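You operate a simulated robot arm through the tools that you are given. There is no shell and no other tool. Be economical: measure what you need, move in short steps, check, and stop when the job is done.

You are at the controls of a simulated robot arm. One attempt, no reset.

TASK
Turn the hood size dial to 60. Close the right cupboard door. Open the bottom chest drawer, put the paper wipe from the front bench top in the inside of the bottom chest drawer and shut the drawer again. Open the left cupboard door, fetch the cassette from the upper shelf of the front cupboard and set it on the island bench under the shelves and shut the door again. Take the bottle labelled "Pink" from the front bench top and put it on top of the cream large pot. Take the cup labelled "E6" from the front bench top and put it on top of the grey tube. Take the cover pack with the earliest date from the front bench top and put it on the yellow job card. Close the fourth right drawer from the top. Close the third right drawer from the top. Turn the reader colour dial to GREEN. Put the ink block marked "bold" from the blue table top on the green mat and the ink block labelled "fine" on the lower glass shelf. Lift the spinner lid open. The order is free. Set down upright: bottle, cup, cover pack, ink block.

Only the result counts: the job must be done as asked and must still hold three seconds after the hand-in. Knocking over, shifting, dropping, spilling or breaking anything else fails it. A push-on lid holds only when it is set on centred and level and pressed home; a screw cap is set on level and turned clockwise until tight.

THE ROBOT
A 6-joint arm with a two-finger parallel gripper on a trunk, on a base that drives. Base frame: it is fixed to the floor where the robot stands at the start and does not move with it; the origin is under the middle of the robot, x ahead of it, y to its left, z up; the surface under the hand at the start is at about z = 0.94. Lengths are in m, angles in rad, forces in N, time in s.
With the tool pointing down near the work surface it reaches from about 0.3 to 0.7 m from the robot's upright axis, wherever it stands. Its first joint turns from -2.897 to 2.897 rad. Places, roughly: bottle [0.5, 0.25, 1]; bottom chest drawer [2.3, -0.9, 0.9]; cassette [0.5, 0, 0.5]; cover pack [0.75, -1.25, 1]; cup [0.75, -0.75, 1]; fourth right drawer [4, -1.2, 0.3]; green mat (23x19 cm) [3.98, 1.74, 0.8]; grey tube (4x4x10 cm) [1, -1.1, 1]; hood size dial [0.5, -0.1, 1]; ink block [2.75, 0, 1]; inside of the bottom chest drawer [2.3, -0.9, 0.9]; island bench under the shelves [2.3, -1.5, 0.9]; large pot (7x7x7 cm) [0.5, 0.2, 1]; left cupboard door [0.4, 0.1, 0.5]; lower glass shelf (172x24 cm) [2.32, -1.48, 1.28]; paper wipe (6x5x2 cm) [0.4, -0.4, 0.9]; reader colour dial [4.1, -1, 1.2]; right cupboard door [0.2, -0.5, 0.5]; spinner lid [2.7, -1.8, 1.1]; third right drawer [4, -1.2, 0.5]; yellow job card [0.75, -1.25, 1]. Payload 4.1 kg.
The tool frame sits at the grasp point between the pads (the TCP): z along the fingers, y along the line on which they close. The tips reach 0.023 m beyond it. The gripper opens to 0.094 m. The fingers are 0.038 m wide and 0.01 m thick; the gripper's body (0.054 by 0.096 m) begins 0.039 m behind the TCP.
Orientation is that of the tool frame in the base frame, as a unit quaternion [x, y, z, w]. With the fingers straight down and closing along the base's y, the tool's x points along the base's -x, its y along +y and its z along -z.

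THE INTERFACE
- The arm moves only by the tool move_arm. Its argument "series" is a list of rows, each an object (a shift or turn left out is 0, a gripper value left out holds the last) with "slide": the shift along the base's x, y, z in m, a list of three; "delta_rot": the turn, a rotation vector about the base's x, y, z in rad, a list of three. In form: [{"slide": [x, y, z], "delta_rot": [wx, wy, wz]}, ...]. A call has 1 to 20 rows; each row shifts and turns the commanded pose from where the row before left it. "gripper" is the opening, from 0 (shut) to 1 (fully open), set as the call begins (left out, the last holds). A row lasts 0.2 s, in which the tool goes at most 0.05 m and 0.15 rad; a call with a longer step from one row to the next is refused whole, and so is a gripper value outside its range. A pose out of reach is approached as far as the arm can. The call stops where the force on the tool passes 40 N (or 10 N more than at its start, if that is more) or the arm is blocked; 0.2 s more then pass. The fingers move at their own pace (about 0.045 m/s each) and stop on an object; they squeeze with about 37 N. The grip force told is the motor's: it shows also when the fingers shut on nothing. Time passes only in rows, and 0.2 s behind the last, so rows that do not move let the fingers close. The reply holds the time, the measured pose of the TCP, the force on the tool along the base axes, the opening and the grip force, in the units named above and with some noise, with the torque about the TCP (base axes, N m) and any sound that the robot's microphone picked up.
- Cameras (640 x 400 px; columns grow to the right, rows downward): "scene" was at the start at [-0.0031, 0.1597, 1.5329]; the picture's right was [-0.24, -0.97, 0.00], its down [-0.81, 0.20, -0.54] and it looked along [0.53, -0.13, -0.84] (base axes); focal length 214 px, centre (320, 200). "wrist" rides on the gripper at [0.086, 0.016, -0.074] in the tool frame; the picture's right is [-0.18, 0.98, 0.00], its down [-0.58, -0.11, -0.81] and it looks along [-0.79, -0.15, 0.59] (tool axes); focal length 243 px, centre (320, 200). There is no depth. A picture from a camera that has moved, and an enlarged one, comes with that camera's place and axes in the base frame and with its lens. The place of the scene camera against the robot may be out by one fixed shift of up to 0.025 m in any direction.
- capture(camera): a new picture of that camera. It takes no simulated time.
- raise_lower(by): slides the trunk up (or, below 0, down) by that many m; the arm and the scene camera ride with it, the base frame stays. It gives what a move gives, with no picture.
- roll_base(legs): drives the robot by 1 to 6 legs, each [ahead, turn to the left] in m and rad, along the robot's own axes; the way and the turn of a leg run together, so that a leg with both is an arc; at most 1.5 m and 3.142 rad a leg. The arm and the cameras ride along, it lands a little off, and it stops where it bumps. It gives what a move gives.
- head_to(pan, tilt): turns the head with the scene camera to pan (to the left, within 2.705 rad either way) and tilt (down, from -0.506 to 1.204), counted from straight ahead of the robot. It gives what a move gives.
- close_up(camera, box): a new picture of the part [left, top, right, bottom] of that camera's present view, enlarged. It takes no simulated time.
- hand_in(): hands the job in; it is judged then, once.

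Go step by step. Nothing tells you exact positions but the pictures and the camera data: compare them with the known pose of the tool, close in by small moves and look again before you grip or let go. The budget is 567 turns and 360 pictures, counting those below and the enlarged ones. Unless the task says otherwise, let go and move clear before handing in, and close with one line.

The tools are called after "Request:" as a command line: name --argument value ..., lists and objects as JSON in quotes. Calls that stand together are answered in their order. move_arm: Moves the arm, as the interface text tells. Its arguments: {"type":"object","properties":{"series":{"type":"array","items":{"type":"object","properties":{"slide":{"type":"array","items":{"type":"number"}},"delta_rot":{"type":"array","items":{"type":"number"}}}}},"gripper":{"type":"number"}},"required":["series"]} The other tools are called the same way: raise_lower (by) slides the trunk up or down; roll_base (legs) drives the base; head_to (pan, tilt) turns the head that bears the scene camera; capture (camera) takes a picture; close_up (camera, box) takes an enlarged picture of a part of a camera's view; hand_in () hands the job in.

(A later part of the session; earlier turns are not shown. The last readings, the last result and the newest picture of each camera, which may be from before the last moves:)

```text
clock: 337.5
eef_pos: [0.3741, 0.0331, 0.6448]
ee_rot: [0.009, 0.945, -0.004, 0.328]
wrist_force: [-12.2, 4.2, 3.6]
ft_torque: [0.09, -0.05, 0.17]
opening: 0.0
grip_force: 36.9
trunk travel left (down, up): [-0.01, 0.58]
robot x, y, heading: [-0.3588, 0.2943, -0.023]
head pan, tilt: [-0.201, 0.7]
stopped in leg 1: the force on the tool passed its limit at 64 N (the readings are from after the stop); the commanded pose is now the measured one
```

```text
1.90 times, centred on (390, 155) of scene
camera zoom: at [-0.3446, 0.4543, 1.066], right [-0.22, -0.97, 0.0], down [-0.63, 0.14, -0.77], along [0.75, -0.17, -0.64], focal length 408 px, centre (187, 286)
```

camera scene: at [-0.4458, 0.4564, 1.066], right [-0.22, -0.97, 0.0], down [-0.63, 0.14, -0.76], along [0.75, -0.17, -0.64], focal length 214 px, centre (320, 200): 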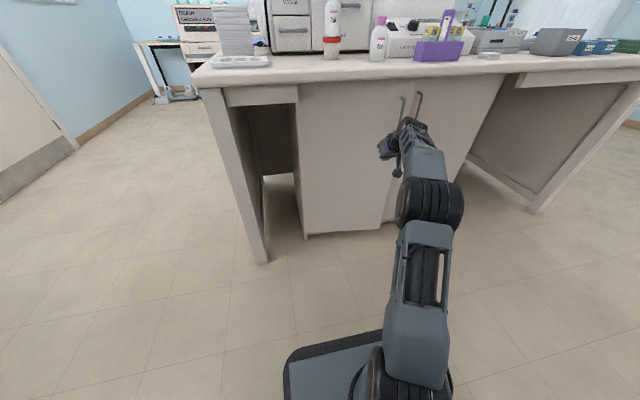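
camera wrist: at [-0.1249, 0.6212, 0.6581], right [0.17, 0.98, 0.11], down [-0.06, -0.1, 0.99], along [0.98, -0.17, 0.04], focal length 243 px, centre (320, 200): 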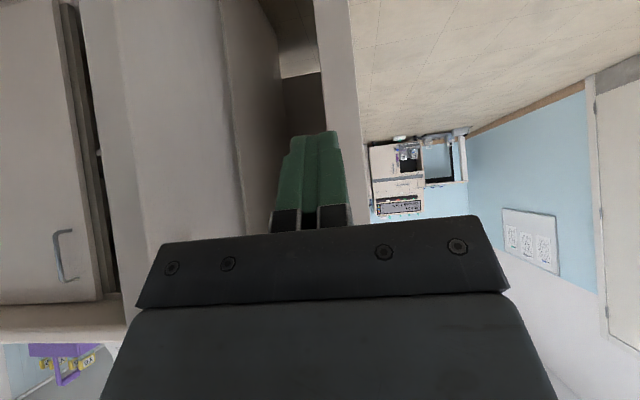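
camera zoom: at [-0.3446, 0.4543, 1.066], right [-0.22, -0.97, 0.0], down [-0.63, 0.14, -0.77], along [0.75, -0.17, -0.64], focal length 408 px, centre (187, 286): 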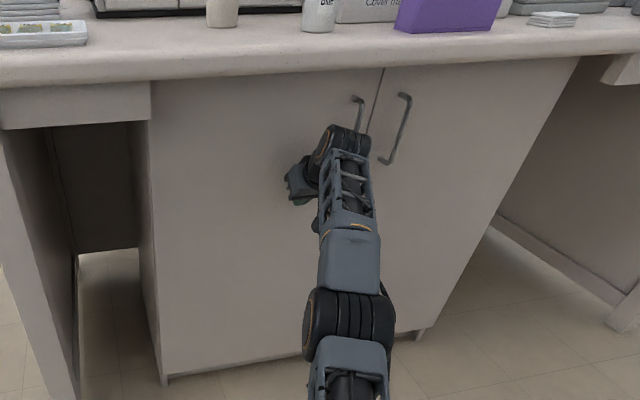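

The left door is against its stop. I'll also press the right door near its free edge to be sure it is fully shut.

Request:
move_arm --series '[{"slide": [-0.04, 0, 0]}, {"slide": [-0.04, -0.02, 0]}, {"slide": [0, -0.045, 0]}, {"slide": [0, -0.045, 0]}, {"slide": [0, -0.045, 0]}, {"slide": [0, -0.045, 0]}]'

Request:
capture --camera "scene"

```text
clock: 338.9
eef_pos: [0.2666, -0.1355, 0.6307]
ee_rot: [0.009, 0.945, -0.005, 0.328]
wrist_force: [0.1, -0.3, -0.1]
ft_torque: [0.03, 0.01, 0.06]
opening: 0.0002
grip_force: 36.7
out of reach, approached as far as the arm can: row 5, 6
trunk travel left (down, up): [-0.01, 0.58]
robot x, y, heading: [-0.3636, 0.2929, -0.022]
head pan, tilt: [-0.201, 0.7]
```

```text
199 pictures are left
camera scene: at [-0.3437, 0.454, 1.066], right [-0.22, -0.97, 0.0], down [-0.63, 0.14, -0.77], along [0.75, -0.17, -0.64], focal length 214 px, centre (320, 200)
```

scene: 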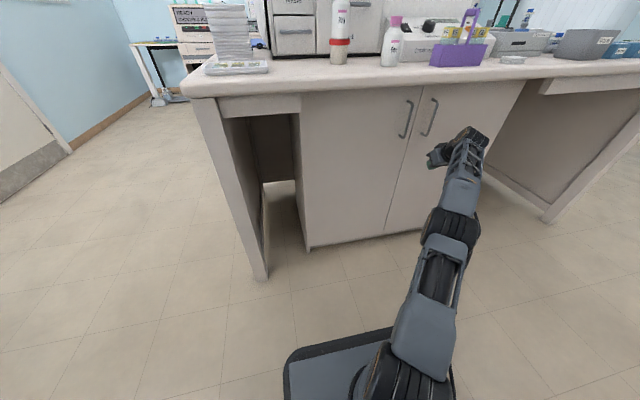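

Request:
close_up --camera "scene" --box '[340, 70, 480, 260]'

```text
2.11 times, centred on (410, 165) of scene
camera zoom: at [-0.3437, 0.454, 1.066], right [-0.22, -0.97, 0.0], down [-0.63, 0.14, -0.77], along [0.75, -0.17, -0.64], focal length 452 px, centre (130, 274)
```

zoom: 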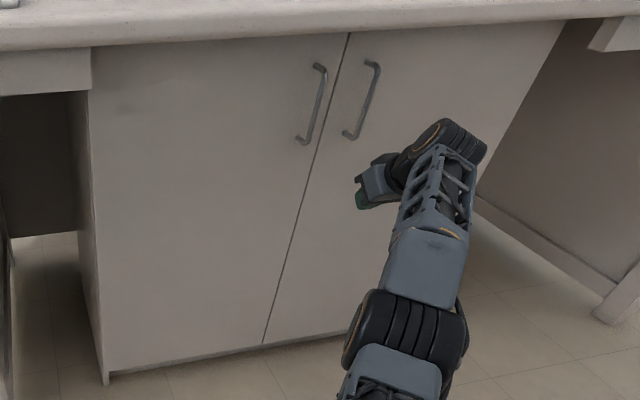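

Request:
roll_base --legs '[[0.1, 0]]'

Request:
roll_base --legs '[[0.012, 0]]'

Request:
roll_base --legs '[[0.012, 0]]'

```text
clock: 340.1
eef_pos: [0.3586, -0.1419, 0.6287]
ee_rot: [0.011, 0.946, -0.004, 0.324]
wrist_force: [0.5, 0.4, 0.2]
ft_torque: [-0.02, -0.03, 0.03]
opening: 0.0001
grip_force: 36.2
trunk travel left (down, up): [-0.01, 0.58]
robot x, y, heading: [-0.2634, 0.2857, -0.028]
head pan, tilt: [-0.201, 0.7]
stopped in leg 1: the force on the tool passed its limit at 61 N (the readings are from after the stop); the commanded pose is now the measured one
```

```text
clock: 340.9
eef_pos: [0.3601, -0.1432, 0.6264]
ee_rot: [0.012, 0.948, -0.002, 0.319]
wrist_force: [0.4, 0.2, 0.2]
ft_torque: [0.0, 0.0, -0.02]
opening: 0.0
grip_force: 36.8
trunk travel left (down, up): [-0.01, 0.58]
robot x, y, heading: [-0.2624, 0.2904, -0.031]
head pan, tilt: [-0.201, 0.7]
stopped in leg 1: the robot was blocked; the commanded pose is now the measured one
```

```text
clock: 341.7
eef_pos: [0.3608, -0.1447, 0.624]
ee_rot: [0.012, 0.949, 0.0, 0.314]
wrist_force: [-0.5, -0.4, -0.2]
ft_torque: [0.02, -0.04, 0.0]
opening: 0.0
grip_force: 37.2
trunk travel left (down, up): [-0.01, 0.58]
robot x, y, heading: [-0.2571, 0.2863, -0.023]
head pan, tilt: [-0.201, 0.7]
stopped in leg 1: the force on the tool passed its limit at 68 N (the readings are from after the stop); the commanded pose is now the measured one
```

Both doors are shut. Now the paper wipe: retract, raise and drive to in front of it.

Request:
roll_base --legs '[[-0.35, 0]]'

Request:
raise_lower --by 0.4

Request:
raise_lower --by 0.1

Request:
move_arm --series '[{"slide": [-0.04, 0.025, 0.015]}, {"slide": [-0.04, 0.025, 0.015]}, {"slide": [-0.04, 0.025, 0.015]}, {"slide": [-0.03, 0.03, 0.02]}, {"slide": [-0.0, 0.04, 0.02]}, {"slide": [0, 0.04, 0.02]}, {"slide": [0, 0.04, 0.02]}]' --gripper 1

Request:
roll_base --legs '[[0, -1.55], [0.66, 0], [0, 1.57], [0.25, 0]]'

Request:
head_to --pan -0.1 --tilt 0.8

Request:
capture --camera "scene"

```text
clock: 343.9
eef_pos: [0.0265, -0.1359, 0.6239]
ee_rot: [0.014, 0.949, 0.0, 0.315]
wrist_force: [-0.1, 0.8, -0.3]
ft_torque: [-0.02, 0.01, 0.03]
opening: 0.0
grip_force: 37.2
trunk travel left (down, up): [-0.01, 0.58]
robot x, y, heading: [-0.5891, 0.3028, -0.034]
head pan, tilt: [-0.201, 0.7]
```

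```text
clock: 347.7
eef_pos: [0.0265, -0.1352, 1.0242]
ee_rot: [0.013, 0.949, 0.0, 0.314]
wrist_force: [0.1, 0.1, 0.7]
ft_torque: [0.02, -0.01, 0.0]
opening: 0.0001
grip_force: 37.1
trunk travel left (down, up): [-0.41, 0.18]
robot x, y, heading: [-0.5917, 0.2963, -0.03]
head pan, tilt: [-0.201, 0.7]
```

```text
clock: 349.0
eef_pos: [0.0265, -0.1356, 1.1249]
ee_rot: [0.013, 0.95, 0.001, 0.313]
wrist_force: [-0.4, 0.1, 0.5]
ft_torque: [0.03, -0.02, -0.01]
opening: 0.0
grip_force: 36.8
trunk travel left (down, up): [-0.51, 0.08]
robot x, y, heading: [-0.5907, 0.3019, -0.034]
head pan, tilt: [-0.201, 0.7]
```

```text
clock: 350.6
eef_pos: [-0.1225, 0.0889, 1.2484]
ee_rot: [0.013, 0.949, 0.0, 0.314]
wrist_force: [-0.6, -0.1, 0.2]
ft_torque: [0.02, 0.02, 0.0]
opening: 0.0937
grip_force: 0.0
trunk travel left (down, up): [-0.51, 0.08]
robot x, y, heading: [-0.592, 0.2983, -0.031]
head pan, tilt: [-0.201, 0.7]
```

```text
clock: 363.4
eef_pos: [0.1461, -0.5775, 1.2492]
ee_rot: [-0.008, 0.949, 0.007, 0.314]
wrist_force: [0.6, -0.1, 0.5]
ft_torque: [-0.01, 0.0, 0.0]
opening: 0.0939
grip_force: 0.0
trunk travel left (down, up): [-0.51, 0.08]
robot x, y, heading: [-0.333, -0.3872, 0.009]
head pan, tilt: [-0.201, 0.7]
```

```text
clock: 364.1
eef_pos: [0.1431, -0.5775, 1.2476]
ee_rot: [-0.009, 0.949, 0.007, 0.314]
wrist_force: [-0.3, -0.5, -0.1]
ft_torque: [-0.01, -0.02, 0.03]
opening: 0.0938
grip_force: 0.0
trunk travel left (down, up): [-0.51, 0.08]
robot x, y, heading: [-0.3305, -0.3867, 0.015]
head pan, tilt: [-0.099, 0.799]
```

```text
197 pictures are left
camera scene: at [-0.3249, -0.2156, 1.5578], right [-0.08, -1.0, 0.0], down [-0.71, 0.06, -0.7], along [0.69, -0.06, -0.72], focal length 214 px, centre (320, 200)
```

scene: 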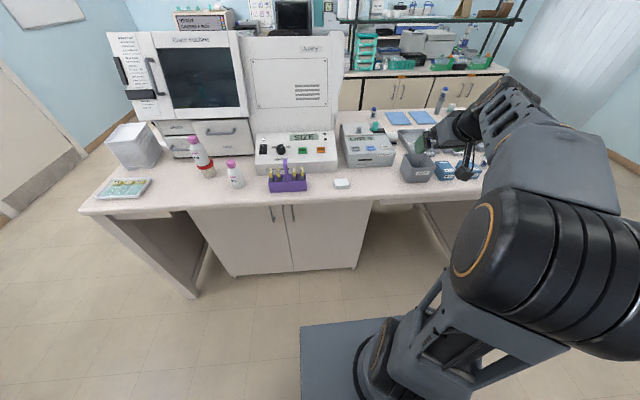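

Request:
move_arm --series '[{"delta_rot": [0, 0.128, 0], "slide": [0, 0.03, 0]}, {"delta_rot": [0, 0.128, 0], "slide": [0, 0.04, 0]}, {"delta_rot": [0, 0.128, 0], "slide": [0, 0.04, 0]}, {"delta_rot": [0, 0.128, 0], "slide": [0, 0.04, 0]}, {"delta_rot": [0, 0.128, 0], "slide": [0, 0.04, 0]}]'

Request:
roll_base --legs '[[0.25, 0]]'

Request:
capture --camera "wrist"

```text
clock: 365.3
eef_pos: [0.1452, -0.3842, 1.247]
ee_rot: [-0.006, 1.0, 0.009, -0.001]
wrist_force: [0.1, 0.0, 1.1]
ft_torque: [0.0, -0.01, -0.04]
opening: 0.0938
grip_force: 0.0
trunk travel left (down, up): [-0.51, 0.08]
robot x, y, heading: [-0.3328, -0.3877, 0.012]
head pan, tilt: [-0.099, 0.799]
```

```text
clock: 367.1
eef_pos: [0.4026, -0.3845, 1.2471]
ee_rot: [-0.004, 1.0, 0.009, 0.0]
wrist_force: [-0.3, 1.0, -0.8]
ft_torque: [-0.01, 0.0, -0.05]
opening: 0.0939
grip_force: 0.0
trunk travel left (down, up): [-0.51, 0.08]
robot x, y, heading: [-0.0769, -0.3808, 0.017]
head pan, tilt: [-0.099, 0.799]
```

```text
196 pictures are left
camera wrist: at [0.3156, -0.3724, 1.321], right [0.18, 0.98, 0.02], down [0.58, -0.12, 0.8], along [0.79, -0.13, -0.59], focal length 243 px, centre (320, 200)
```

wrist: 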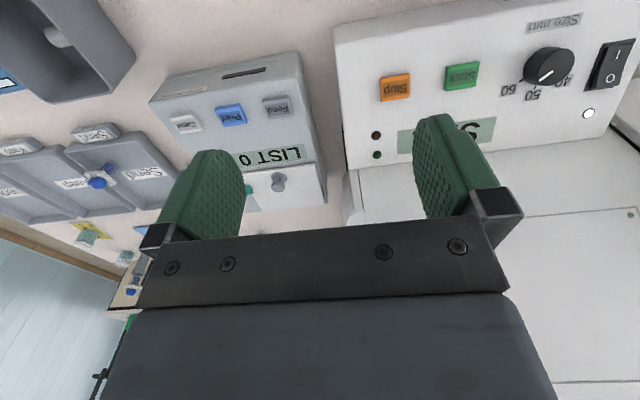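

Request:
move_arm --series '[{"slide": [-0.04, 0, -0.01]}, {"slide": [-0.04, 0, -0.01]}, {"slide": [-0.04, 0, -0.01]}]'

Request:
capture --camera "wrist"

```text
clock: 367.9
eef_pos: [0.282, -0.386, 1.22]
ee_rot: [-0.004, 1.0, 0.01, -0.001]
wrist_force: [0.8, 0.8, -0.2]
ft_torque: [0.01, 0.03, 0.0]
opening: 0.094
grip_force: 0.1
trunk travel left (down, up): [-0.51, 0.08]
robot x, y, heading: [-0.074, -0.3815, 0.011]
head pan, tilt: [-0.099, 0.799]
```

```text
195 pictures are left
camera wrist: at [0.1956, -0.3738, 1.294], right [0.18, 0.98, 0.02], down [0.58, -0.12, 0.8], along [0.79, -0.13, -0.59], focal length 243 px, centre (320, 200)
```

wrist: 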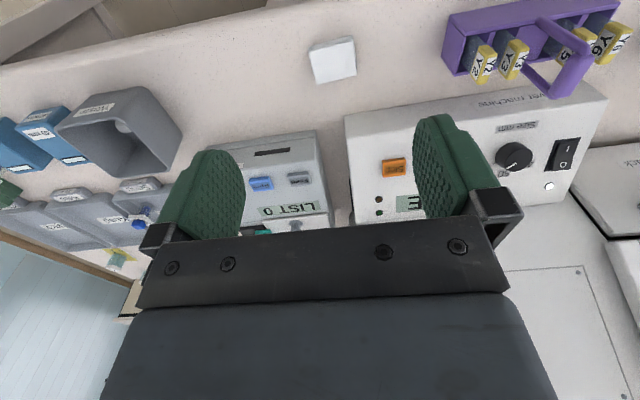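

Request:
move_arm --series '[{"slide": [0.03, 0.005, -0.03]}, {"slide": [0.03, 0.004, -0.035]}, {"slide": [0.004, 0, -0.045]}, {"slide": [0, 0, -0.045]}]'

Request:
capture --camera "wrist"

```text
clock: 368.9
eef_pos: [0.3468, -0.3746, 1.0601]
ee_rot: [-0.004, 1.0, 0.009, 0.001]
wrist_force: [0.2, 0.1, 0.4]
ft_torque: [-0.01, -0.03, 0.02]
opening: 0.0941
grip_force: 0.1
trunk travel left (down, up): [-0.51, 0.08]
robot x, y, heading: [-0.0769, -0.3821, 0.015]
head pan, tilt: [-0.099, 0.799]
```

```text
194 pictures are left
camera wrist: at [0.2585, -0.3626, 1.1352], right [0.18, 0.98, 0.02], down [0.58, -0.12, 0.8], along [0.79, -0.13, -0.59], focal length 243 px, centre (320, 200)
```

wrist: 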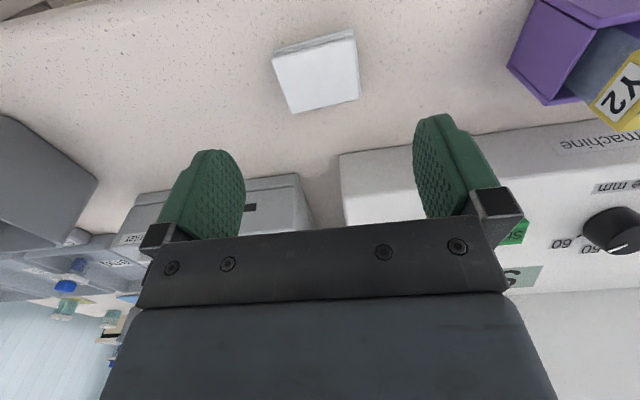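

Request:
move_arm --series '[{"slide": [-0.004, -0.001, -0.04]}, {"slide": [0, 0, -0.035]}, {"slide": [0, 0, -0.017]}]'

Request:
move_arm --series '[{}, {}, {}, {}]' --gripper 0

Request:
move_arm --series '[{"slide": [0, 0, 0.03]}, {"slide": [0, 0, 0.04]}]'

Request:
capture --camera "wrist"

```text
clock: 369.7
eef_pos: [0.342, -0.3758, 0.9676]
ee_rot: [-0.004, 1.0, 0.01, 0.0]
wrist_force: [0.0, -1.3, -0.1]
ft_torque: [0.02, 0.0, 0.0]
opening: 0.0941
grip_force: 0.1
trunk travel left (down, up): [-0.51, 0.08]
robot x, y, heading: [-0.0765, -0.3828, 0.014]
head pan, tilt: [-0.099, 0.799]
```

```text
clock: 370.7
eef_pos: [0.342, -0.3762, 0.9681]
ee_rot: [-0.004, 1.0, 0.01, 0.0]
wrist_force: [-0.4, -0.1, -0.7]
ft_torque: [-0.02, 0.01, -0.04]
opening: 0.0565
grip_force: 36.3
trunk travel left (down, up): [-0.51, 0.08]
robot x, y, heading: [-0.0735, -0.3793, 0.007]
head pan, tilt: [-0.099, 0.799]
```

```text
clock: 371.3
eef_pos: [0.344, -0.3754, 1.0353]
ee_rot: [-0.005, 1.0, 0.009, 0.0]
wrist_force: [0.2, 0.0, -1.0]
ft_torque: [0.0, -0.01, 0.01]
opening: 0.0562
grip_force: 37.3
trunk travel left (down, up): [-0.51, 0.08]
robot x, y, heading: [-0.078, -0.3838, 0.013]
head pan, tilt: [-0.099, 0.799]
```

```text
193 pictures are left
camera wrist: at [0.2556, -0.363, 1.1102], right [0.18, 0.98, 0.02], down [0.58, -0.12, 0.8], along [0.79, -0.13, -0.59], focal length 243 px, centre (320, 200)
```

wrist: 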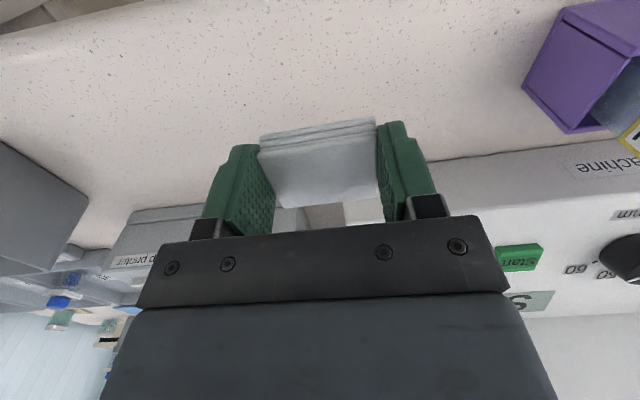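

Wipe held. Drive around to the island chest, around (1.45, −1.0).

Request:
move_arm --series '[{"slide": [0, 0, 0.045]}, {"slide": [0, 0, 0.045]}, {"slide": [0, 0, 0.045]}, {"slide": [0, 0, 0.04]}]'

Request:
roll_base --legs '[[-0.45, 0], [0, -1.58], [1.5, 0], [0, 1.56], [1.0, 0], [1.0, 0]]'

Request:
roll_base --legs '[[0, 1.57], [0.8, 0]]'

```text
clock: 372.3
eef_pos: [0.3435, -0.3768, 1.2139]
ee_rot: [-0.004, 1.0, 0.01, 0.0]
wrist_force: [-0.2, -0.2, 0.2]
ft_torque: [0.02, -0.03, 0.01]
opening: 0.0563
grip_force: 37.0
trunk travel left (down, up): [-0.51, 0.08]
robot x, y, heading: [-0.0799, -0.3856, 0.012]
head pan, tilt: [-0.099, 0.799]
```

```text
clock: 399.6
eef_pos: [1.9069, -1.8132, 1.2125]
ee_rot: [-0.006, 1.0, 0.01, 0.0]
wrist_force: [-0.6, 0.3, 0.9]
ft_torque: [0.0, -0.02, -0.01]
opening: 0.0564
grip_force: 36.8
trunk travel left (down, up): [-0.51, 0.08]
robot x, y, heading: [1.4826, -1.8202, 0.02]
head pan, tilt: [-0.099, 0.799]
```

```text
clock: 407.6
eef_pos: [1.4434, -0.6068, 1.2137]
ee_rot: [0.72, -0.694, -0.007, 0.007]
wrist_force: [-0.1, -0.1, 0.4]
ft_torque: [-0.02, 0.03, 0.0]
opening: 0.0565
grip_force: 36.7
trunk travel left (down, up): [-0.51, 0.08]
robot x, y, heading: [1.4634, -1.0327, 1.608]
head pan, tilt: [-0.099, 0.799]
```

Request:
roll_base --legs '[[0, -1.6]]'

Request:
head_to --pan 0.1 --tilt 0.7

Request:
capture --camera "scene"

```text
clock: 412.0
eef_pos: [1.8836, -1.0268, 1.2135]
ee_rot: [0.006, 1.0, 0.01, 0.0]
wrist_force: [-0.6, 0.1, -0.8]
ft_torque: [0.02, 0.0, -0.02]
opening: 0.0564
grip_force: 37.3
trunk travel left (down, up): [-0.51, 0.08]
robot x, y, heading: [1.4641, -1.0296, -0.008]
head pan, tilt: [-0.099, 0.799]
```

```text
clock: 412.7
eef_pos: [1.8838, -1.028, 1.2131]
ee_rot: [0.006, 1.0, 0.01, 0.0]
wrist_force: [-0.4, -0.1, -0.4]
ft_torque: [0.03, 0.0, -0.02]
opening: 0.0563
grip_force: 37.2
trunk travel left (down, up): [-0.51, 0.08]
robot x, y, heading: [1.4674, -1.0275, -0.01]
head pan, tilt: [0.099, 0.7]
```

```text
192 pictures are left
camera scene: at [1.4787, -0.8392, 1.566], right [0.09, -1.0, 0.0], down [-0.64, -0.06, -0.76], along [0.76, 0.07, -0.64], focal length 214 px, centre (320, 200)
```

scene: 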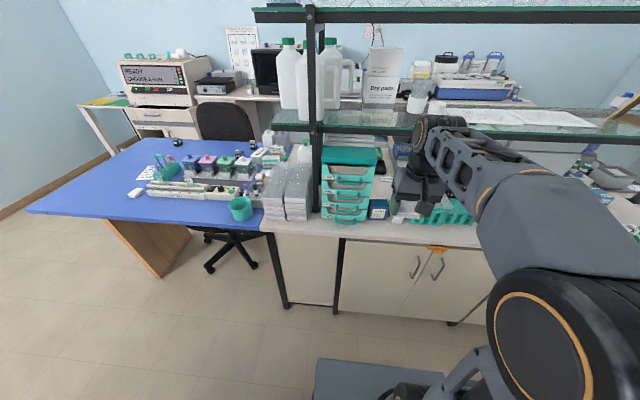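

Chest is ahead-left. I set the wipe temporarily on the free front strip of the island bench (~(2.10, −1.22)) to have the hand free for the drawer.

Request:
move_arm --series '[{"slide": [0.03, -0.035, 0]}, {"slide": [0.03, -0.035, 0]}, {"slide": [0.03, -0.035, 0]}, {"slide": [0.03, -0.035, -0.01]}, {"slide": [0.03, -0.03, -0.02]}, {"slide": [0.03, -0.02, -0.03]}, {"slide": [0.02, 0, -0.04]}]'

Request:
capture --camera "wrist"

Request:
close_up --camera "scene" --box '[300, 120, 480, 260]'

```text
clock: 414.3
eef_pos: [2.0829, -1.2165, 1.1139]
ee_rot: [0.005, 1.0, 0.008, 0.0]
wrist_force: [0.3, -0.4, -0.2]
ft_torque: [0.0, 0.02, 0.0]
opening: 0.0563
grip_force: 36.5
trunk travel left (down, up): [-0.51, 0.08]
robot x, y, heading: [1.462, -1.0256, -0.01]
head pan, tilt: [0.099, 0.7]
```

```text
191 pictures are left
camera wrist: at [1.9962, -1.2035, 1.1875], right [0.19, 0.98, 0.02], down [0.58, -0.13, 0.8], along [0.79, -0.14, -0.59], focal length 243 px, centre (320, 200)
```

wrist: 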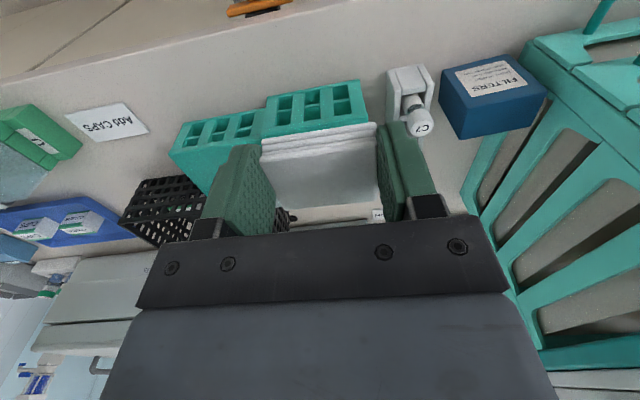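

```text
2.86 times, centred on (390, 190) of scene
camera zoom: at [1.4792, -0.8393, 1.566], right [0.09, -1.0, 0.0], down [-0.64, -0.06, -0.76], along [0.76, 0.07, -0.64], focal length 613 px, centre (120, 229)
```

zoom: 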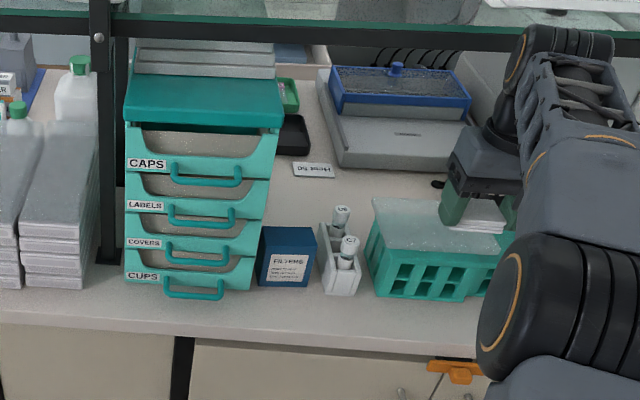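

Request:
move_arm --series '[{"slide": [0.02, 0, -0.04]}, {"slide": [0.009, 0, -0.04]}, {"slide": [0, 0, -0.04]}, {"slide": [0, 0, -0.035]}]'

Request:
capture --camera "wrist"

```text
clock: 415.3
eef_pos: [2.1141, -1.2148, 0.9568]
ee_rot: [0.006, 1.0, 0.009, 0.0]
wrist_force: [-0.6, -0.1, 0.1]
ft_torque: [0.01, -0.01, -0.01]
opening: 0.0564
grip_force: 37.4
trunk travel left (down, up): [-0.51, 0.08]
robot x, y, heading: [1.4627, -1.0244, -0.008]
head pan, tilt: [0.099, 0.7]
```

```text
189 pictures are left
camera wrist: at [2.027, -1.202, 1.0303], right [0.19, 0.98, 0.02], down [0.58, -0.13, 0.8], along [0.79, -0.15, -0.59], focal length 243 px, centre (320, 200)
```

wrist: 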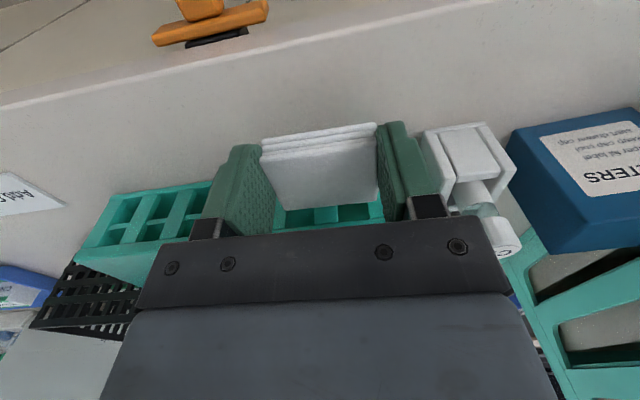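

Request:
move_arm --series '[{"slide": [-0.002, -0.003, -0.02]}, {"slide": [0, 0, -0.008]}, {"slide": [0, 0, -0.003]}]'

Request:
move_arm --series '[{}, {}, {"slide": [0, 0, 0.01]}, {"slide": [0, 0, 0.04]}, {"slide": [0, 0, 0.045]}, {"slide": [-0.03, 0, 0.03]}]' --gripper 0.74

Request:
capture --camera "wrist"

```text
clock: 416.1
eef_pos: [2.1106, -1.2175, 0.9269]
ee_rot: [0.005, 1.0, 0.01, 0.0]
wrist_force: [-0.9, 0.8, -0.7]
ft_torque: [0.0, 0.02, 0.02]
opening: 0.0562
grip_force: 37.4
trunk travel left (down, up): [-0.51, 0.08]
robot x, y, heading: [1.4629, -1.0239, -0.009]
head pan, tilt: [0.099, 0.7]
```

```text
clock: 417.5
eef_pos: [2.0805, -1.2197, 1.0516]
ee_rot: [0.005, 1.0, 0.01, 0.0]
wrist_force: [0.6, 0.3, -0.2]
ft_torque: [0.02, 0.04, -0.02]
opening: 0.0695
grip_force: 0.0
trunk travel left (down, up): [-0.51, 0.08]
robot x, y, heading: [1.463, -1.0278, -0.005]
head pan, tilt: [0.099, 0.7]
```

```text
188 pictures are left
camera wrist: at [1.9938, -1.2049, 1.1262], right [0.19, 0.98, 0.02], down [0.58, -0.13, 0.8], along [0.79, -0.14, -0.59], focal length 243 px, centre (320, 200)
```

wrist: 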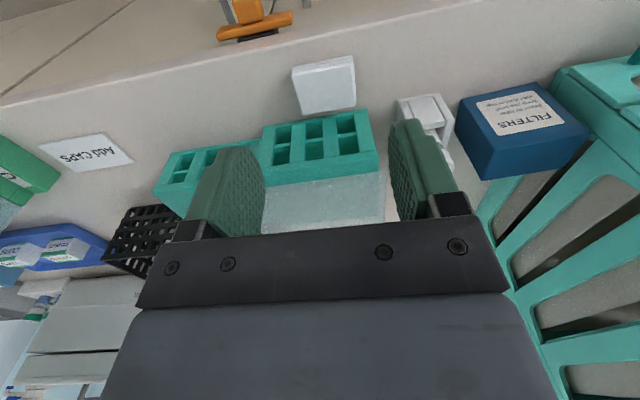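

The wipe is parked. Now the bottom drawer handle: I pitch the tool to look at the chest front.

Request:
move_arm --series '[{"delta_rot": [0, -0.131, 0], "slide": [-0.04, 0.02, 0]}, {"delta_rot": [0, -0.131, 0], "slide": [-0.04, 0.02, 0]}, {"delta_rot": [0, -0.131, 0], "slide": [-0.035, 0.03, 0]}, {"delta_rot": [0, -0.131, 0], "slide": [-0.03, 0.035, 0]}, {"delta_rot": [0, -0.131, 0], "slide": [0, 0.045, 0]}, {"delta_rot": [0, -0.131, 0], "slide": [0, 0.045, 0]}, {"slide": [0, 0.045, 0]}, {"slide": [0, 0.045, 0]}, {"slide": [0, 0.04, 0]}]'

Request:
capture --camera "wrist"

```text
clock: 419.5
eef_pos: [1.9376, -0.9015, 1.0524]
ee_rot: [0.001, 0.924, 0.01, 0.383]
wrist_force: [0.5, 1.0, 0.4]
ft_torque: [-0.01, 0.01, -0.01]
opening: 0.0697
grip_force: 0.1
out of reach, approached as far as the arm can: row 6
trunk travel left (down, up): [-0.51, 0.08]
robot x, y, heading: [1.4651, -1.0297, -0.005]
head pan, tilt: [0.099, 0.7]
```

```text
187 pictures are left
camera wrist: at [1.8226, -0.8885, 1.0431], right [0.12, 0.98, 0.15], down [-0.16, -0.13, 0.98], along [0.98, -0.15, 0.14], focal length 243 px, centre (320, 200)
```

wrist: 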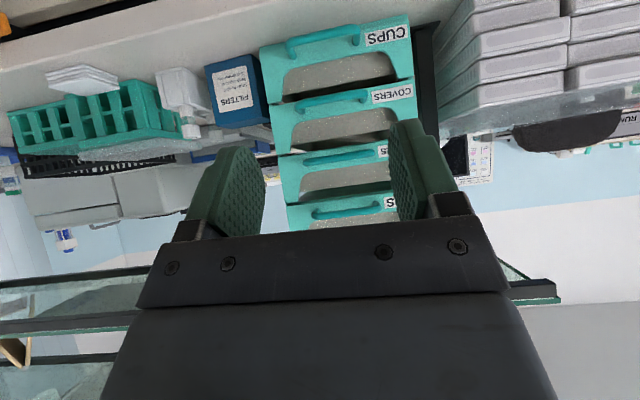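

Request:
close_up --camera "wrist" --box '[240, 0, 440, 130]'

```text
3.08 times, centred on (340, 65) of wrist
camera zoom: at [1.8226, -0.8885, 1.0431], right [0.12, 0.98, 0.15], down [-0.16, -0.13, 0.98], along [0.98, -0.15, 0.14], focal length 746 px, centre (258, 615)
```

zoom: 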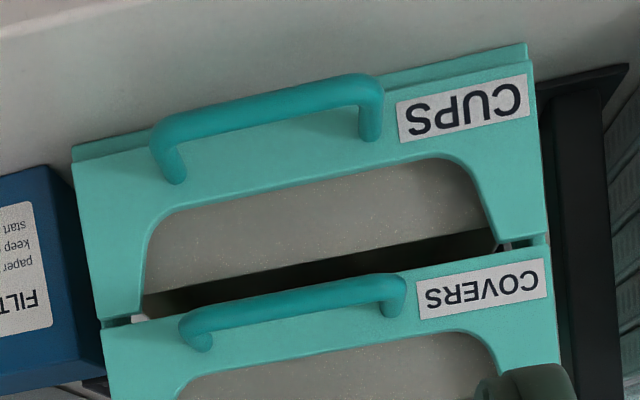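

The bottom handle bar is at about (2.084, −0.90, 0.917). I roll the tool 90° so that the fingers close in the vertical plane and approach at 45°.

Request:
move_arm --series '[{"delta_rot": [-0.101, 0, 0.101]}, {"delta_rot": [-0.101, 0, 0.101]}, {"delta_rot": [-0.101, 0, 0.101]}, {"delta_rot": [-0.101, 0, 0.101]}, {"delta_rot": [-0.101, 0, 0.101]}, {"delta_rot": [-0.101, 0, 0.101]}, {"delta_rot": [-0.101, 0, 0.101]}, {"delta_rot": [-0.101, 0, 0.101]}, {"delta_rot": [-0.101, 0, 0.101]}, {"delta_rot": [-0.101, 0, 0.101]}, {"delta_rot": [-0.101, 0, 0.101]}]' --gripper 0.4

Request:
capture --camera "wrist"

Request:
capture --camera "scene"

```text
clock: 421.9
eef_pos: [1.9365, -0.9027, 1.0493]
ee_rot: [-0.652, 0.658, -0.265, 0.267]
wrist_force: [0.3, -0.6, 0.2]
ft_torque: [-0.01, -0.01, 0.01]
opening: 0.0376
grip_force: 0.1
out of reach, approached as far as the arm can: row 11
trunk travel left (down, up): [-0.51, 0.08]
robot x, y, heading: [1.4607, -1.024, -0.009]
head pan, tilt: [0.099, 0.7]
```

```text
185 pictures are left
camera wrist: at [1.8721, -0.9912, 1.0892], right [-0.7, 0.19, -0.68], down [-0.48, 0.58, 0.66], along [0.52, 0.79, -0.32], focal length 243 px, centre (320, 200)
```

wrist: 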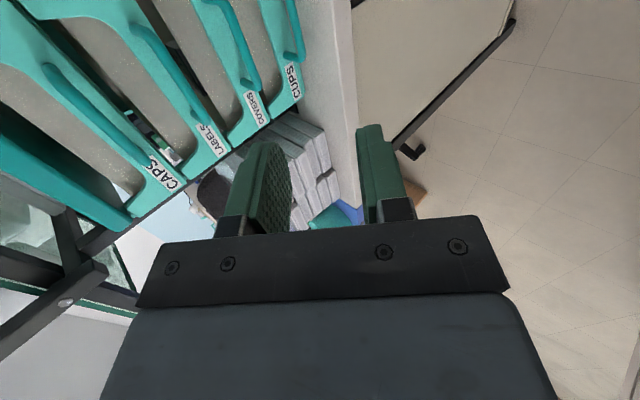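

```text
184 pictures are left
camera scene: at [1.4788, -0.839, 1.566], right [0.09, -1.0, 0.0], down [-0.64, -0.06, -0.76], along [0.76, 0.07, -0.64], focal length 214 px, centre (320, 200)
```

scene: 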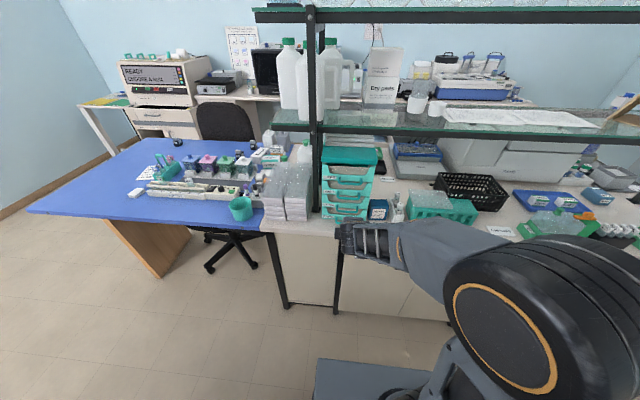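

Request:
move_arm --series '[{"slide": [0.03, 0.001, -0.02]}, {"slide": [0.03, 0.001, -0.025]}, {"slide": [0.02, 0, -0.02]}]'

Request:
capture --camera "wrist"

Request:
close_up --camera "scene" --box '[300, 140, 420, 240]'

```text
clock: 422.7
eef_pos: [2.0166, -0.901, 0.9829]
ee_rot: [-0.653, 0.659, -0.262, 0.266]
wrist_force: [-0.1, -0.2, 0.5]
ft_torque: [0.01, 0.0, -0.02]
opening: 0.0376
grip_force: 0.2
trunk travel left (down, up): [-0.51, 0.08]
robot x, y, heading: [1.4619, -1.0244, -0.004]
head pan, tilt: [0.099, 0.7]
```

```text
183 pictures are left
camera wrist: at [1.9531, -0.9908, 1.0234], right [-0.71, 0.19, -0.68], down [-0.48, 0.58, 0.66], along [0.52, 0.79, -0.32], focal length 243 px, centre (320, 200)
```

wrist: 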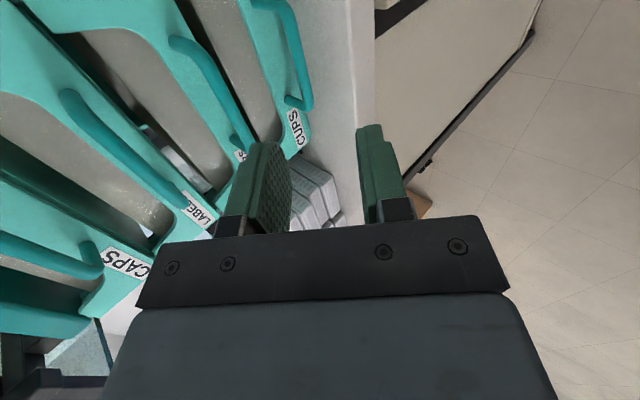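

```text
4.00 times, centred on (360, 190) of scene
camera zoom: at [1.4789, -0.839, 1.566], right [0.09, -1.0, 0.0], down [-0.64, -0.06, -0.76], along [0.76, 0.07, -0.64], focal length 858 px, centre (160, 240)
```

zoom: 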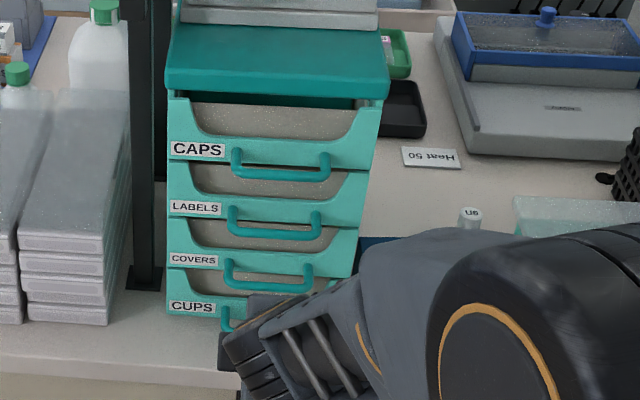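

Request:
close_up --camera "wrist" --box '[220, 0, 400, 200]'

```text
2.00 times, centred on (310, 100) of wrist
camera zoom: at [1.9531, -0.9908, 1.0234], right [-0.71, 0.19, -0.68], down [-0.48, 0.58, 0.66], along [0.52, 0.79, -0.32], focal length 485 px, centre (340, 400)
```

zoom: 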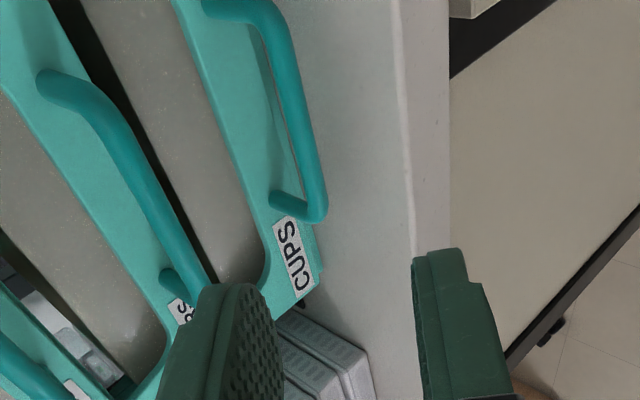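

Request:
move_arm --series '[{"slide": [0.025, 0, -0.018]}, {"slide": [0.022, 0, -0.018]}]'

Request:
close_up --camera "wrist" --box '[180, 0, 460, 240]'

```text
clock: 423.3
eef_pos: [2.0623, -0.9019, 0.9458]
ee_rot: [-0.654, 0.659, -0.262, 0.266]
wrist_force: [-0.4, 0.2, 0.6]
ft_torque: [-0.04, 0.0, 0.01]
opening: 0.0375
grip_force: 0.0
trunk travel left (down, up): [-0.51, 0.08]
robot x, y, heading: [1.4621, -1.0279, -0.011]
head pan, tilt: [0.099, 0.7]
```

```text
1.67 times, centred on (320, 120) of wrist
camera zoom: at [1.9998, -0.9911, 0.9867], right [-0.71, 0.19, -0.68], down [-0.48, 0.58, 0.66], along [0.52, 0.79, -0.32], focal length 404 px, centre (320, 333)
```

zoom: 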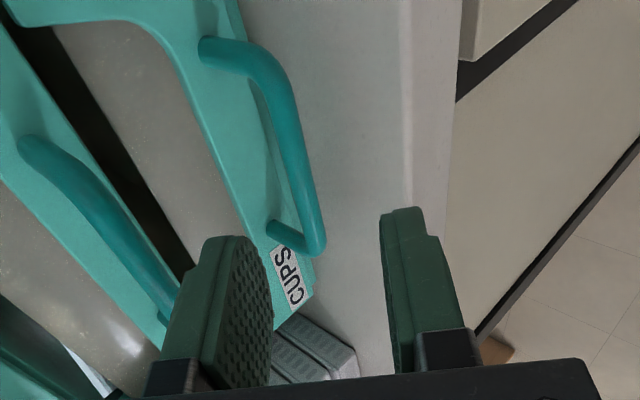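

Refined: bar centre ≈ (2.110, −0.906, 0.906), drawer face x≈2.145. I close the fingers and use them as a hook behind the bar.

Request:
move_arm --series '[{}, {}, {"slide": [0.0, -0.004, 0.0168]}, {"slide": [0.0168, 0, 0]}, {"slide": [0.012, 0, -0.012]}, {"slide": [0.012, 0, -0.012]}]' --gripper 0

Request:
close_up --camera "wrist" --box '[180, 0, 460, 240]'

```text
clock: 424.7
eef_pos: [2.1037, -0.904, 0.9373]
ee_rot: [-0.654, 0.658, -0.263, 0.266]
wrist_force: [0.2, 0.0, 0.1]
ft_torque: [0.0, 0.02, -0.01]
opening: 0.0001
grip_force: 37.0
trunk travel left (down, up): [-0.51, 0.08]
robot x, y, heading: [1.4646, -1.0262, -0.004]
head pan, tilt: [0.099, 0.7]
```

```text
1.67 times, centred on (320, 120) of wrist
camera zoom: at [2.0401, -0.9926, 0.9784], right [-0.71, 0.19, -0.68], down [-0.48, 0.58, 0.66], along [0.52, 0.79, -0.32], focal length 404 px, centre (320, 333)
```

zoom: 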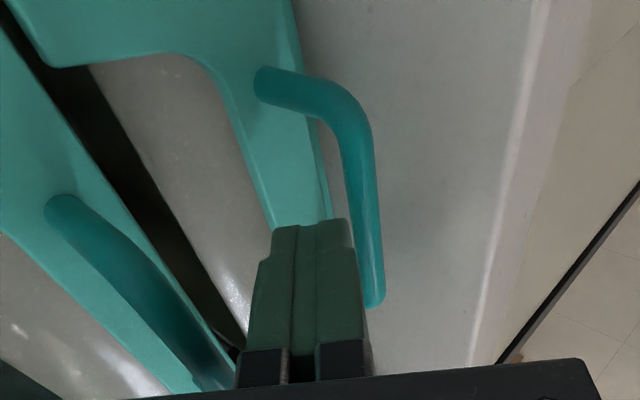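

Request:
move_arm --series '[{"slide": [0.006, 0, -0.006]}, {"slide": [0.004, 0, -0.004]}]'

Request:
close_up --camera "wrist" --box '[180, 0, 460, 240]'

```text
clock: 425.3
eef_pos: [2.1145, -0.9045, 0.9298]
ee_rot: [-0.654, 0.659, -0.262, 0.265]
wrist_force: [-0.3, 0.5, -0.1]
ft_torque: [0.04, 0.0, -0.03]
opening: 0.0003
grip_force: 37.3
trunk travel left (down, up): [-0.51, 0.08]
robot x, y, heading: [1.4608, -1.0228, -0.01]
head pan, tilt: [0.099, 0.7]
```

```text
1.67 times, centred on (320, 120) of wrist
camera zoom: at [2.05, -0.9934, 0.9699], right [-0.71, 0.19, -0.68], down [-0.48, 0.58, 0.66], along [0.52, 0.79, -0.32], focal length 404 px, centre (320, 333)
```

zoom: 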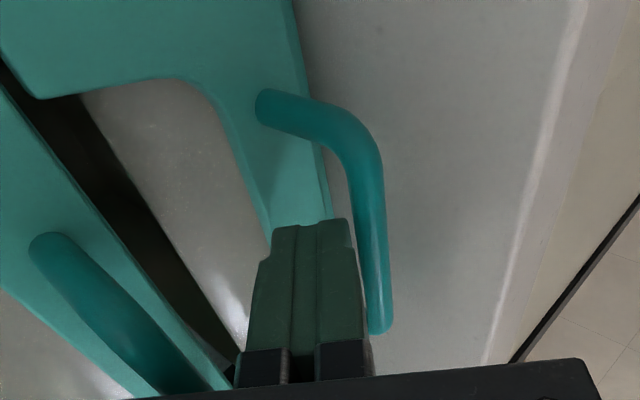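

Request:
move_arm --series '[{"slide": [0.004, 0, -0.005]}, {"slide": [0.003, 0, -0.005]}]'

Request:
close_up --camera "wrist" --box '[180, 0, 460, 240]'

```text
clock: 425.9
eef_pos: [2.1176, -0.9059, 0.9239]
ee_rot: [-0.652, 0.658, -0.264, 0.269]
wrist_force: [-20.5, -2.2, 18.9]
ft_torque: [0.57, -0.93, 0.48]
opening: 0.0
grip_force: 37.1
trunk travel left (down, up): [-0.51, 0.08]
robot x, y, heading: [1.4632, -1.024, -0.007]
head pan, tilt: [0.099, 0.7]
```

```text
1.67 times, centred on (320, 120) of wrist
camera zoom: at [2.054, -0.994, 0.9644], right [-0.7, 0.19, -0.68], down [-0.48, 0.58, 0.66], along [0.52, 0.79, -0.31], focal length 404 px, centre (320, 333)
```

zoom: 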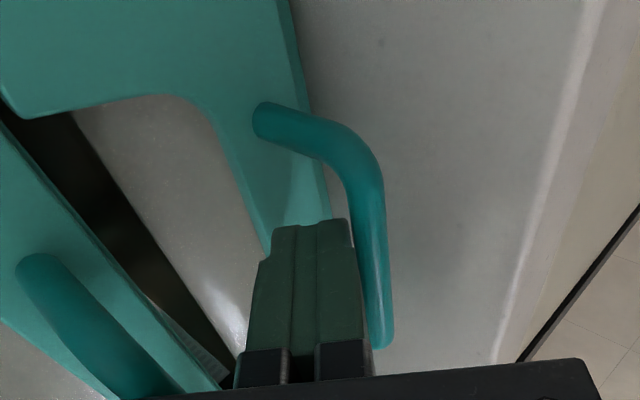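

Request:
move_arm --series '[{"slide": [-0.008, 0, 0.001]}, {"slide": [-0.01, 0, 0]}, {"slide": [-0.012, 0, 0]}]'

Request:
close_up --camera "wrist" --box '[180, 0, 460, 240]'

```text
clock: 426.7
eef_pos: [2.0899, -0.9048, 0.9226]
ee_rot: [-0.652, 0.658, -0.264, 0.267]
wrist_force: [0.5, -1.9, 18.3]
ft_torque: [-0.31, -0.08, 0.0]
opening: 0.0002
grip_force: 37.0
trunk travel left (down, up): [-0.51, 0.08]
robot x, y, heading: [1.4641, -1.0273, -0.007]
head pan, tilt: [0.099, 0.7]
```

```text
1.67 times, centred on (320, 120) of wrist
camera zoom: at [2.0256, -0.9937, 0.9634], right [-0.7, 0.19, -0.68], down [-0.48, 0.58, 0.66], along [0.52, 0.79, -0.32], focal length 404 px, centre (320, 333)
```

zoom: 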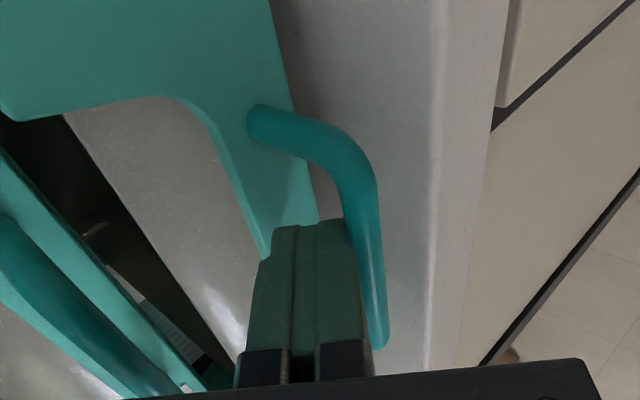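

The drawer follows. Continue pulling.

Request:
move_arm --series '[{"slide": [-0.015, 0, 0]}, {"slide": [-0.015, 0, 0]}, {"slide": [-0.015, 0, 0]}, {"slide": [-0.015, 0, 0]}, {"slide": [-0.015, 0, 0]}, {"slide": [-0.015, 0, 0]}]'

Request:
capture --camera "wrist"

Request:
close_up --camera "scene" --box '[300, 140, 440, 260]'

```text
clock: 428.1
eef_pos: [1.9994, -0.9045, 0.9226]
ee_rot: [-0.653, 0.658, -0.263, 0.267]
wrist_force: [-0.3, 0.9, 13.1]
ft_torque: [-0.19, -0.03, 0.04]
opening: 0.0
grip_force: 37.0
trunk travel left (down, up): [-0.51, 0.08]
robot x, y, heading: [1.4618, -1.0267, -0.007]
head pan, tilt: [0.099, 0.7]
```

```text
175 pictures are left
camera wrist: at [1.9356, -0.9929, 0.9623], right [-0.71, 0.19, -0.68], down [-0.48, 0.58, 0.66], along [0.52, 0.79, -0.32], focal length 243 px, centre (320, 200)
```

wrist: 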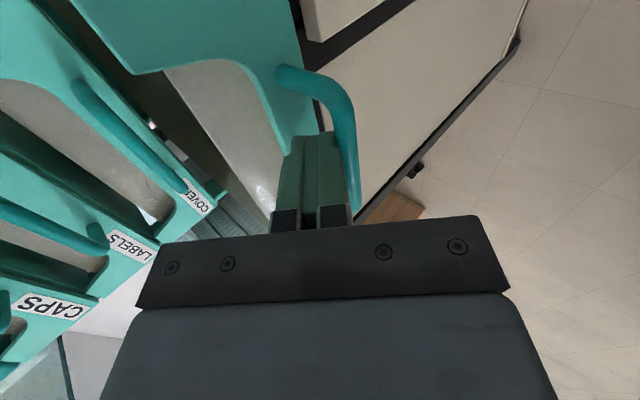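

```text
3.33 times, centred on (370, 200) of scene
camera zoom: at [1.4775, -0.8391, 1.566], right [0.09, -1.0, 0.0], down [-0.64, -0.06, -0.77], along [0.76, 0.07, -0.64], focal length 715 px, centre (153, 200)
```

zoom: 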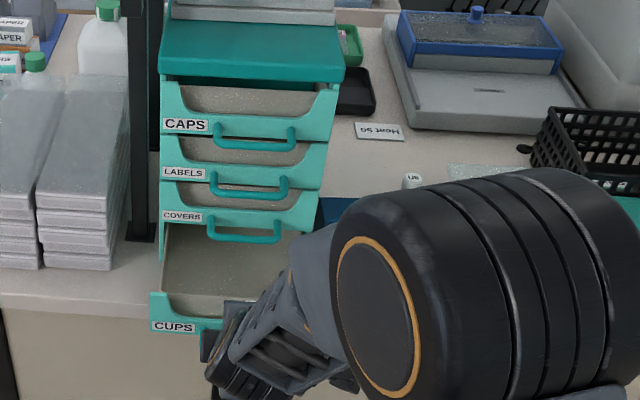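

Request:
move_arm --series '[{"slide": [-0.012, 0, 0]}, {"slide": [-0.012, 0, 0]}, {"slide": [-0.011, 0, 0]}]'

Request:
move_arm --series '[{"slide": [-0.01, 0, 0.012]}, {"slide": [-0.015, 0, 0.02]}, {"slide": [-0.015, 0, 0.03]}, {"slide": [-0.01, 0, 0.04]}, {"slide": [0, 0, 0.04]}, {"slide": [0, 0, 0.04]}]'

Request:
capture --camera "wrist"

```text
clock: 428.9
eef_pos: [1.9641, -0.9035, 0.9205]
ee_rot: [-0.653, 0.659, -0.262, 0.265]
wrist_force: [0.8, 0.9, 2.6]
ft_torque: [-0.03, 0.03, 0.04]
opening: 0.0
grip_force: 37.0
trunk travel left (down, up): [-0.51, 0.08]
robot x, y, heading: [1.4637, -1.0287, -0.009]
head pan, tilt: [0.099, 0.7]
```

```text
clock: 430.3
eef_pos: [1.9113, -0.9015, 1.0537]
ee_rot: [-0.652, 0.658, -0.264, 0.269]
wrist_force: [-1.0, 0.6, -0.5]
ft_torque: [0.01, -0.01, -0.02]
opening: 0.0
grip_force: 37.1
out of reach, approached as far as the arm can: row 5, 6
trunk travel left (down, up): [-0.51, 0.08]
robot x, y, heading: [1.4665, -1.028, -0.006]
head pan, tilt: [0.099, 0.7]
```

```text
173 pictures are left
camera wrist: at [1.8475, -0.9901, 1.0939], right [-0.7, 0.19, -0.68], down [-0.48, 0.58, 0.66], along [0.52, 0.79, -0.31], focal length 243 px, centre (320, 200)
```

wrist: 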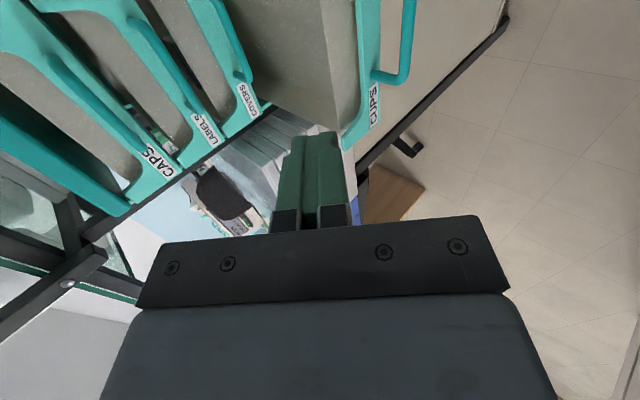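

Drawer is open ~15 cm. I restore the tool to straight down and fetch the wipe.

Request:
move_arm --series '[{"delta_rot": [0.101, 0, -0.101]}, {"delta_rot": [0.101, 0, -0.101]}, {"delta_rot": [0.101, 0, -0.101]}, {"delta_rot": [0.101, 0, -0.101]}, {"delta_rot": [0.101, 0, -0.101]}, {"delta_rot": [0.101, 0, -0.101]}, {"delta_rot": [0.101, 0, -0.101]}, {"delta_rot": [0.101, 0, -0.101]}, {"delta_rot": [0.101, 0, -0.101]}, {"delta_rot": [0.101, 0, -0.101]}, {"delta_rot": [0.101, 0, -0.101]}]' --gripper 0.9

Request:
move_arm --series '[{"delta_rot": [0, 0.131, 0], "slide": [0, 0, 0.02]}, {"delta_rot": [0, 0.131, 0], "slide": [0, -0.03, 0.02]}, {"delta_rot": [0, 0.131, 0], "slide": [0, -0.04, 0.02]}, {"delta_rot": [0, 0.131, 0], "slide": [0, -0.045, 0]}, {"delta_rot": [0, 0.131, 0], "slide": [0, -0.045, 0]}, {"delta_rot": [0, 0.131, 0], "slide": [0.02, -0.045, 0]}, {"slide": [0.04, -0.03, 0]}, {"slide": [0.045, -0.02, 0]}, {"slide": [0.045, -0.015, 0]}]'

Request:
capture --camera "wrist"

```text
clock: 432.7
eef_pos: [1.91, -0.9026, 1.0513]
ee_rot: [0.002, 0.923, 0.012, 0.384]
wrist_force: [0.1, 0.9, -0.9]
ft_torque: [0.02, 0.01, 0.02]
opening: 0.0846
grip_force: 0.0
trunk travel left (down, up): [-0.51, 0.08]
robot x, y, heading: [1.459, -1.0264, -0.004]
head pan, tilt: [0.099, 0.7]
```

```text
clock: 434.7
eef_pos: [2.0295, -1.0911, 1.0152]
ee_rot: [0.005, 0.991, -0.106, 0.087]
wrist_force: [0.5, -1.1, 0.0]
ft_torque: [0.04, 0.02, 0.03]
opening: 0.0842
grip_force: 0.1
out of reach, approached as far as the arm can: row 1, 3, 4, 5, 6, 7, 8, 9
trunk travel left (down, up): [-0.51, 0.08]
robot x, y, heading: [1.4623, -1.0267, -0.007]
head pan, tilt: [0.099, 0.7]
```

```text
172 pictures are left
camera wrist: at [1.9323, -1.0626, 1.0682], right [0.21, 0.96, -0.17], down [0.43, 0.07, 0.9], along [0.88, -0.26, -0.4], focal length 243 px, centre (320, 200)
```

wrist: 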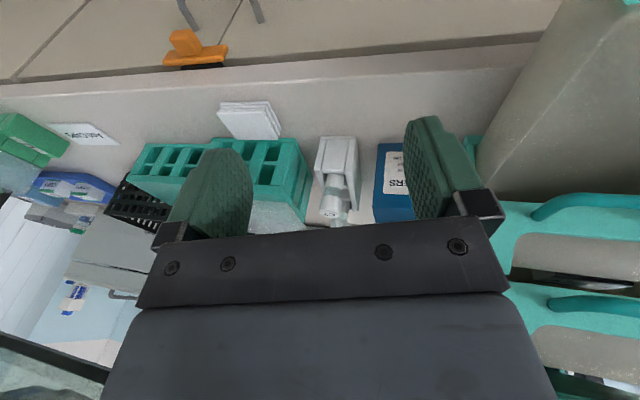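

Request:
move_arm --series '[{"slide": [-0.03, 0, 0.035]}, {"slide": [-0.02, -0.02, 0.035]}, {"slide": [0, -0.03, 0.035]}, {"delta_rot": [0.106, 0.087, 0.005], "slide": [0, -0.02, 0.02]}, {"delta_rot": [0.106, 0.087, 0.005], "slide": [0, -0.02, 0.02]}]'

```text
clock: 435.9
eef_pos: [1.9542, -1.0795, 1.0767]
ee_rot: [0.01, 0.992, -0.122, 0.019]
wrist_force: [0.2, -0.1, 0.8]
ft_torque: [-0.04, 0.02, -0.03]
opening: 0.0848
grip_force: 0.1
out of reach, approached as far as the arm can: row 1, 2, 3, 4, 5
trunk travel left (down, up): [-0.51, 0.08]
robot x, y, heading: [1.465, -1.0282, -0.013]
head pan, tilt: [0.099, 0.7]
```

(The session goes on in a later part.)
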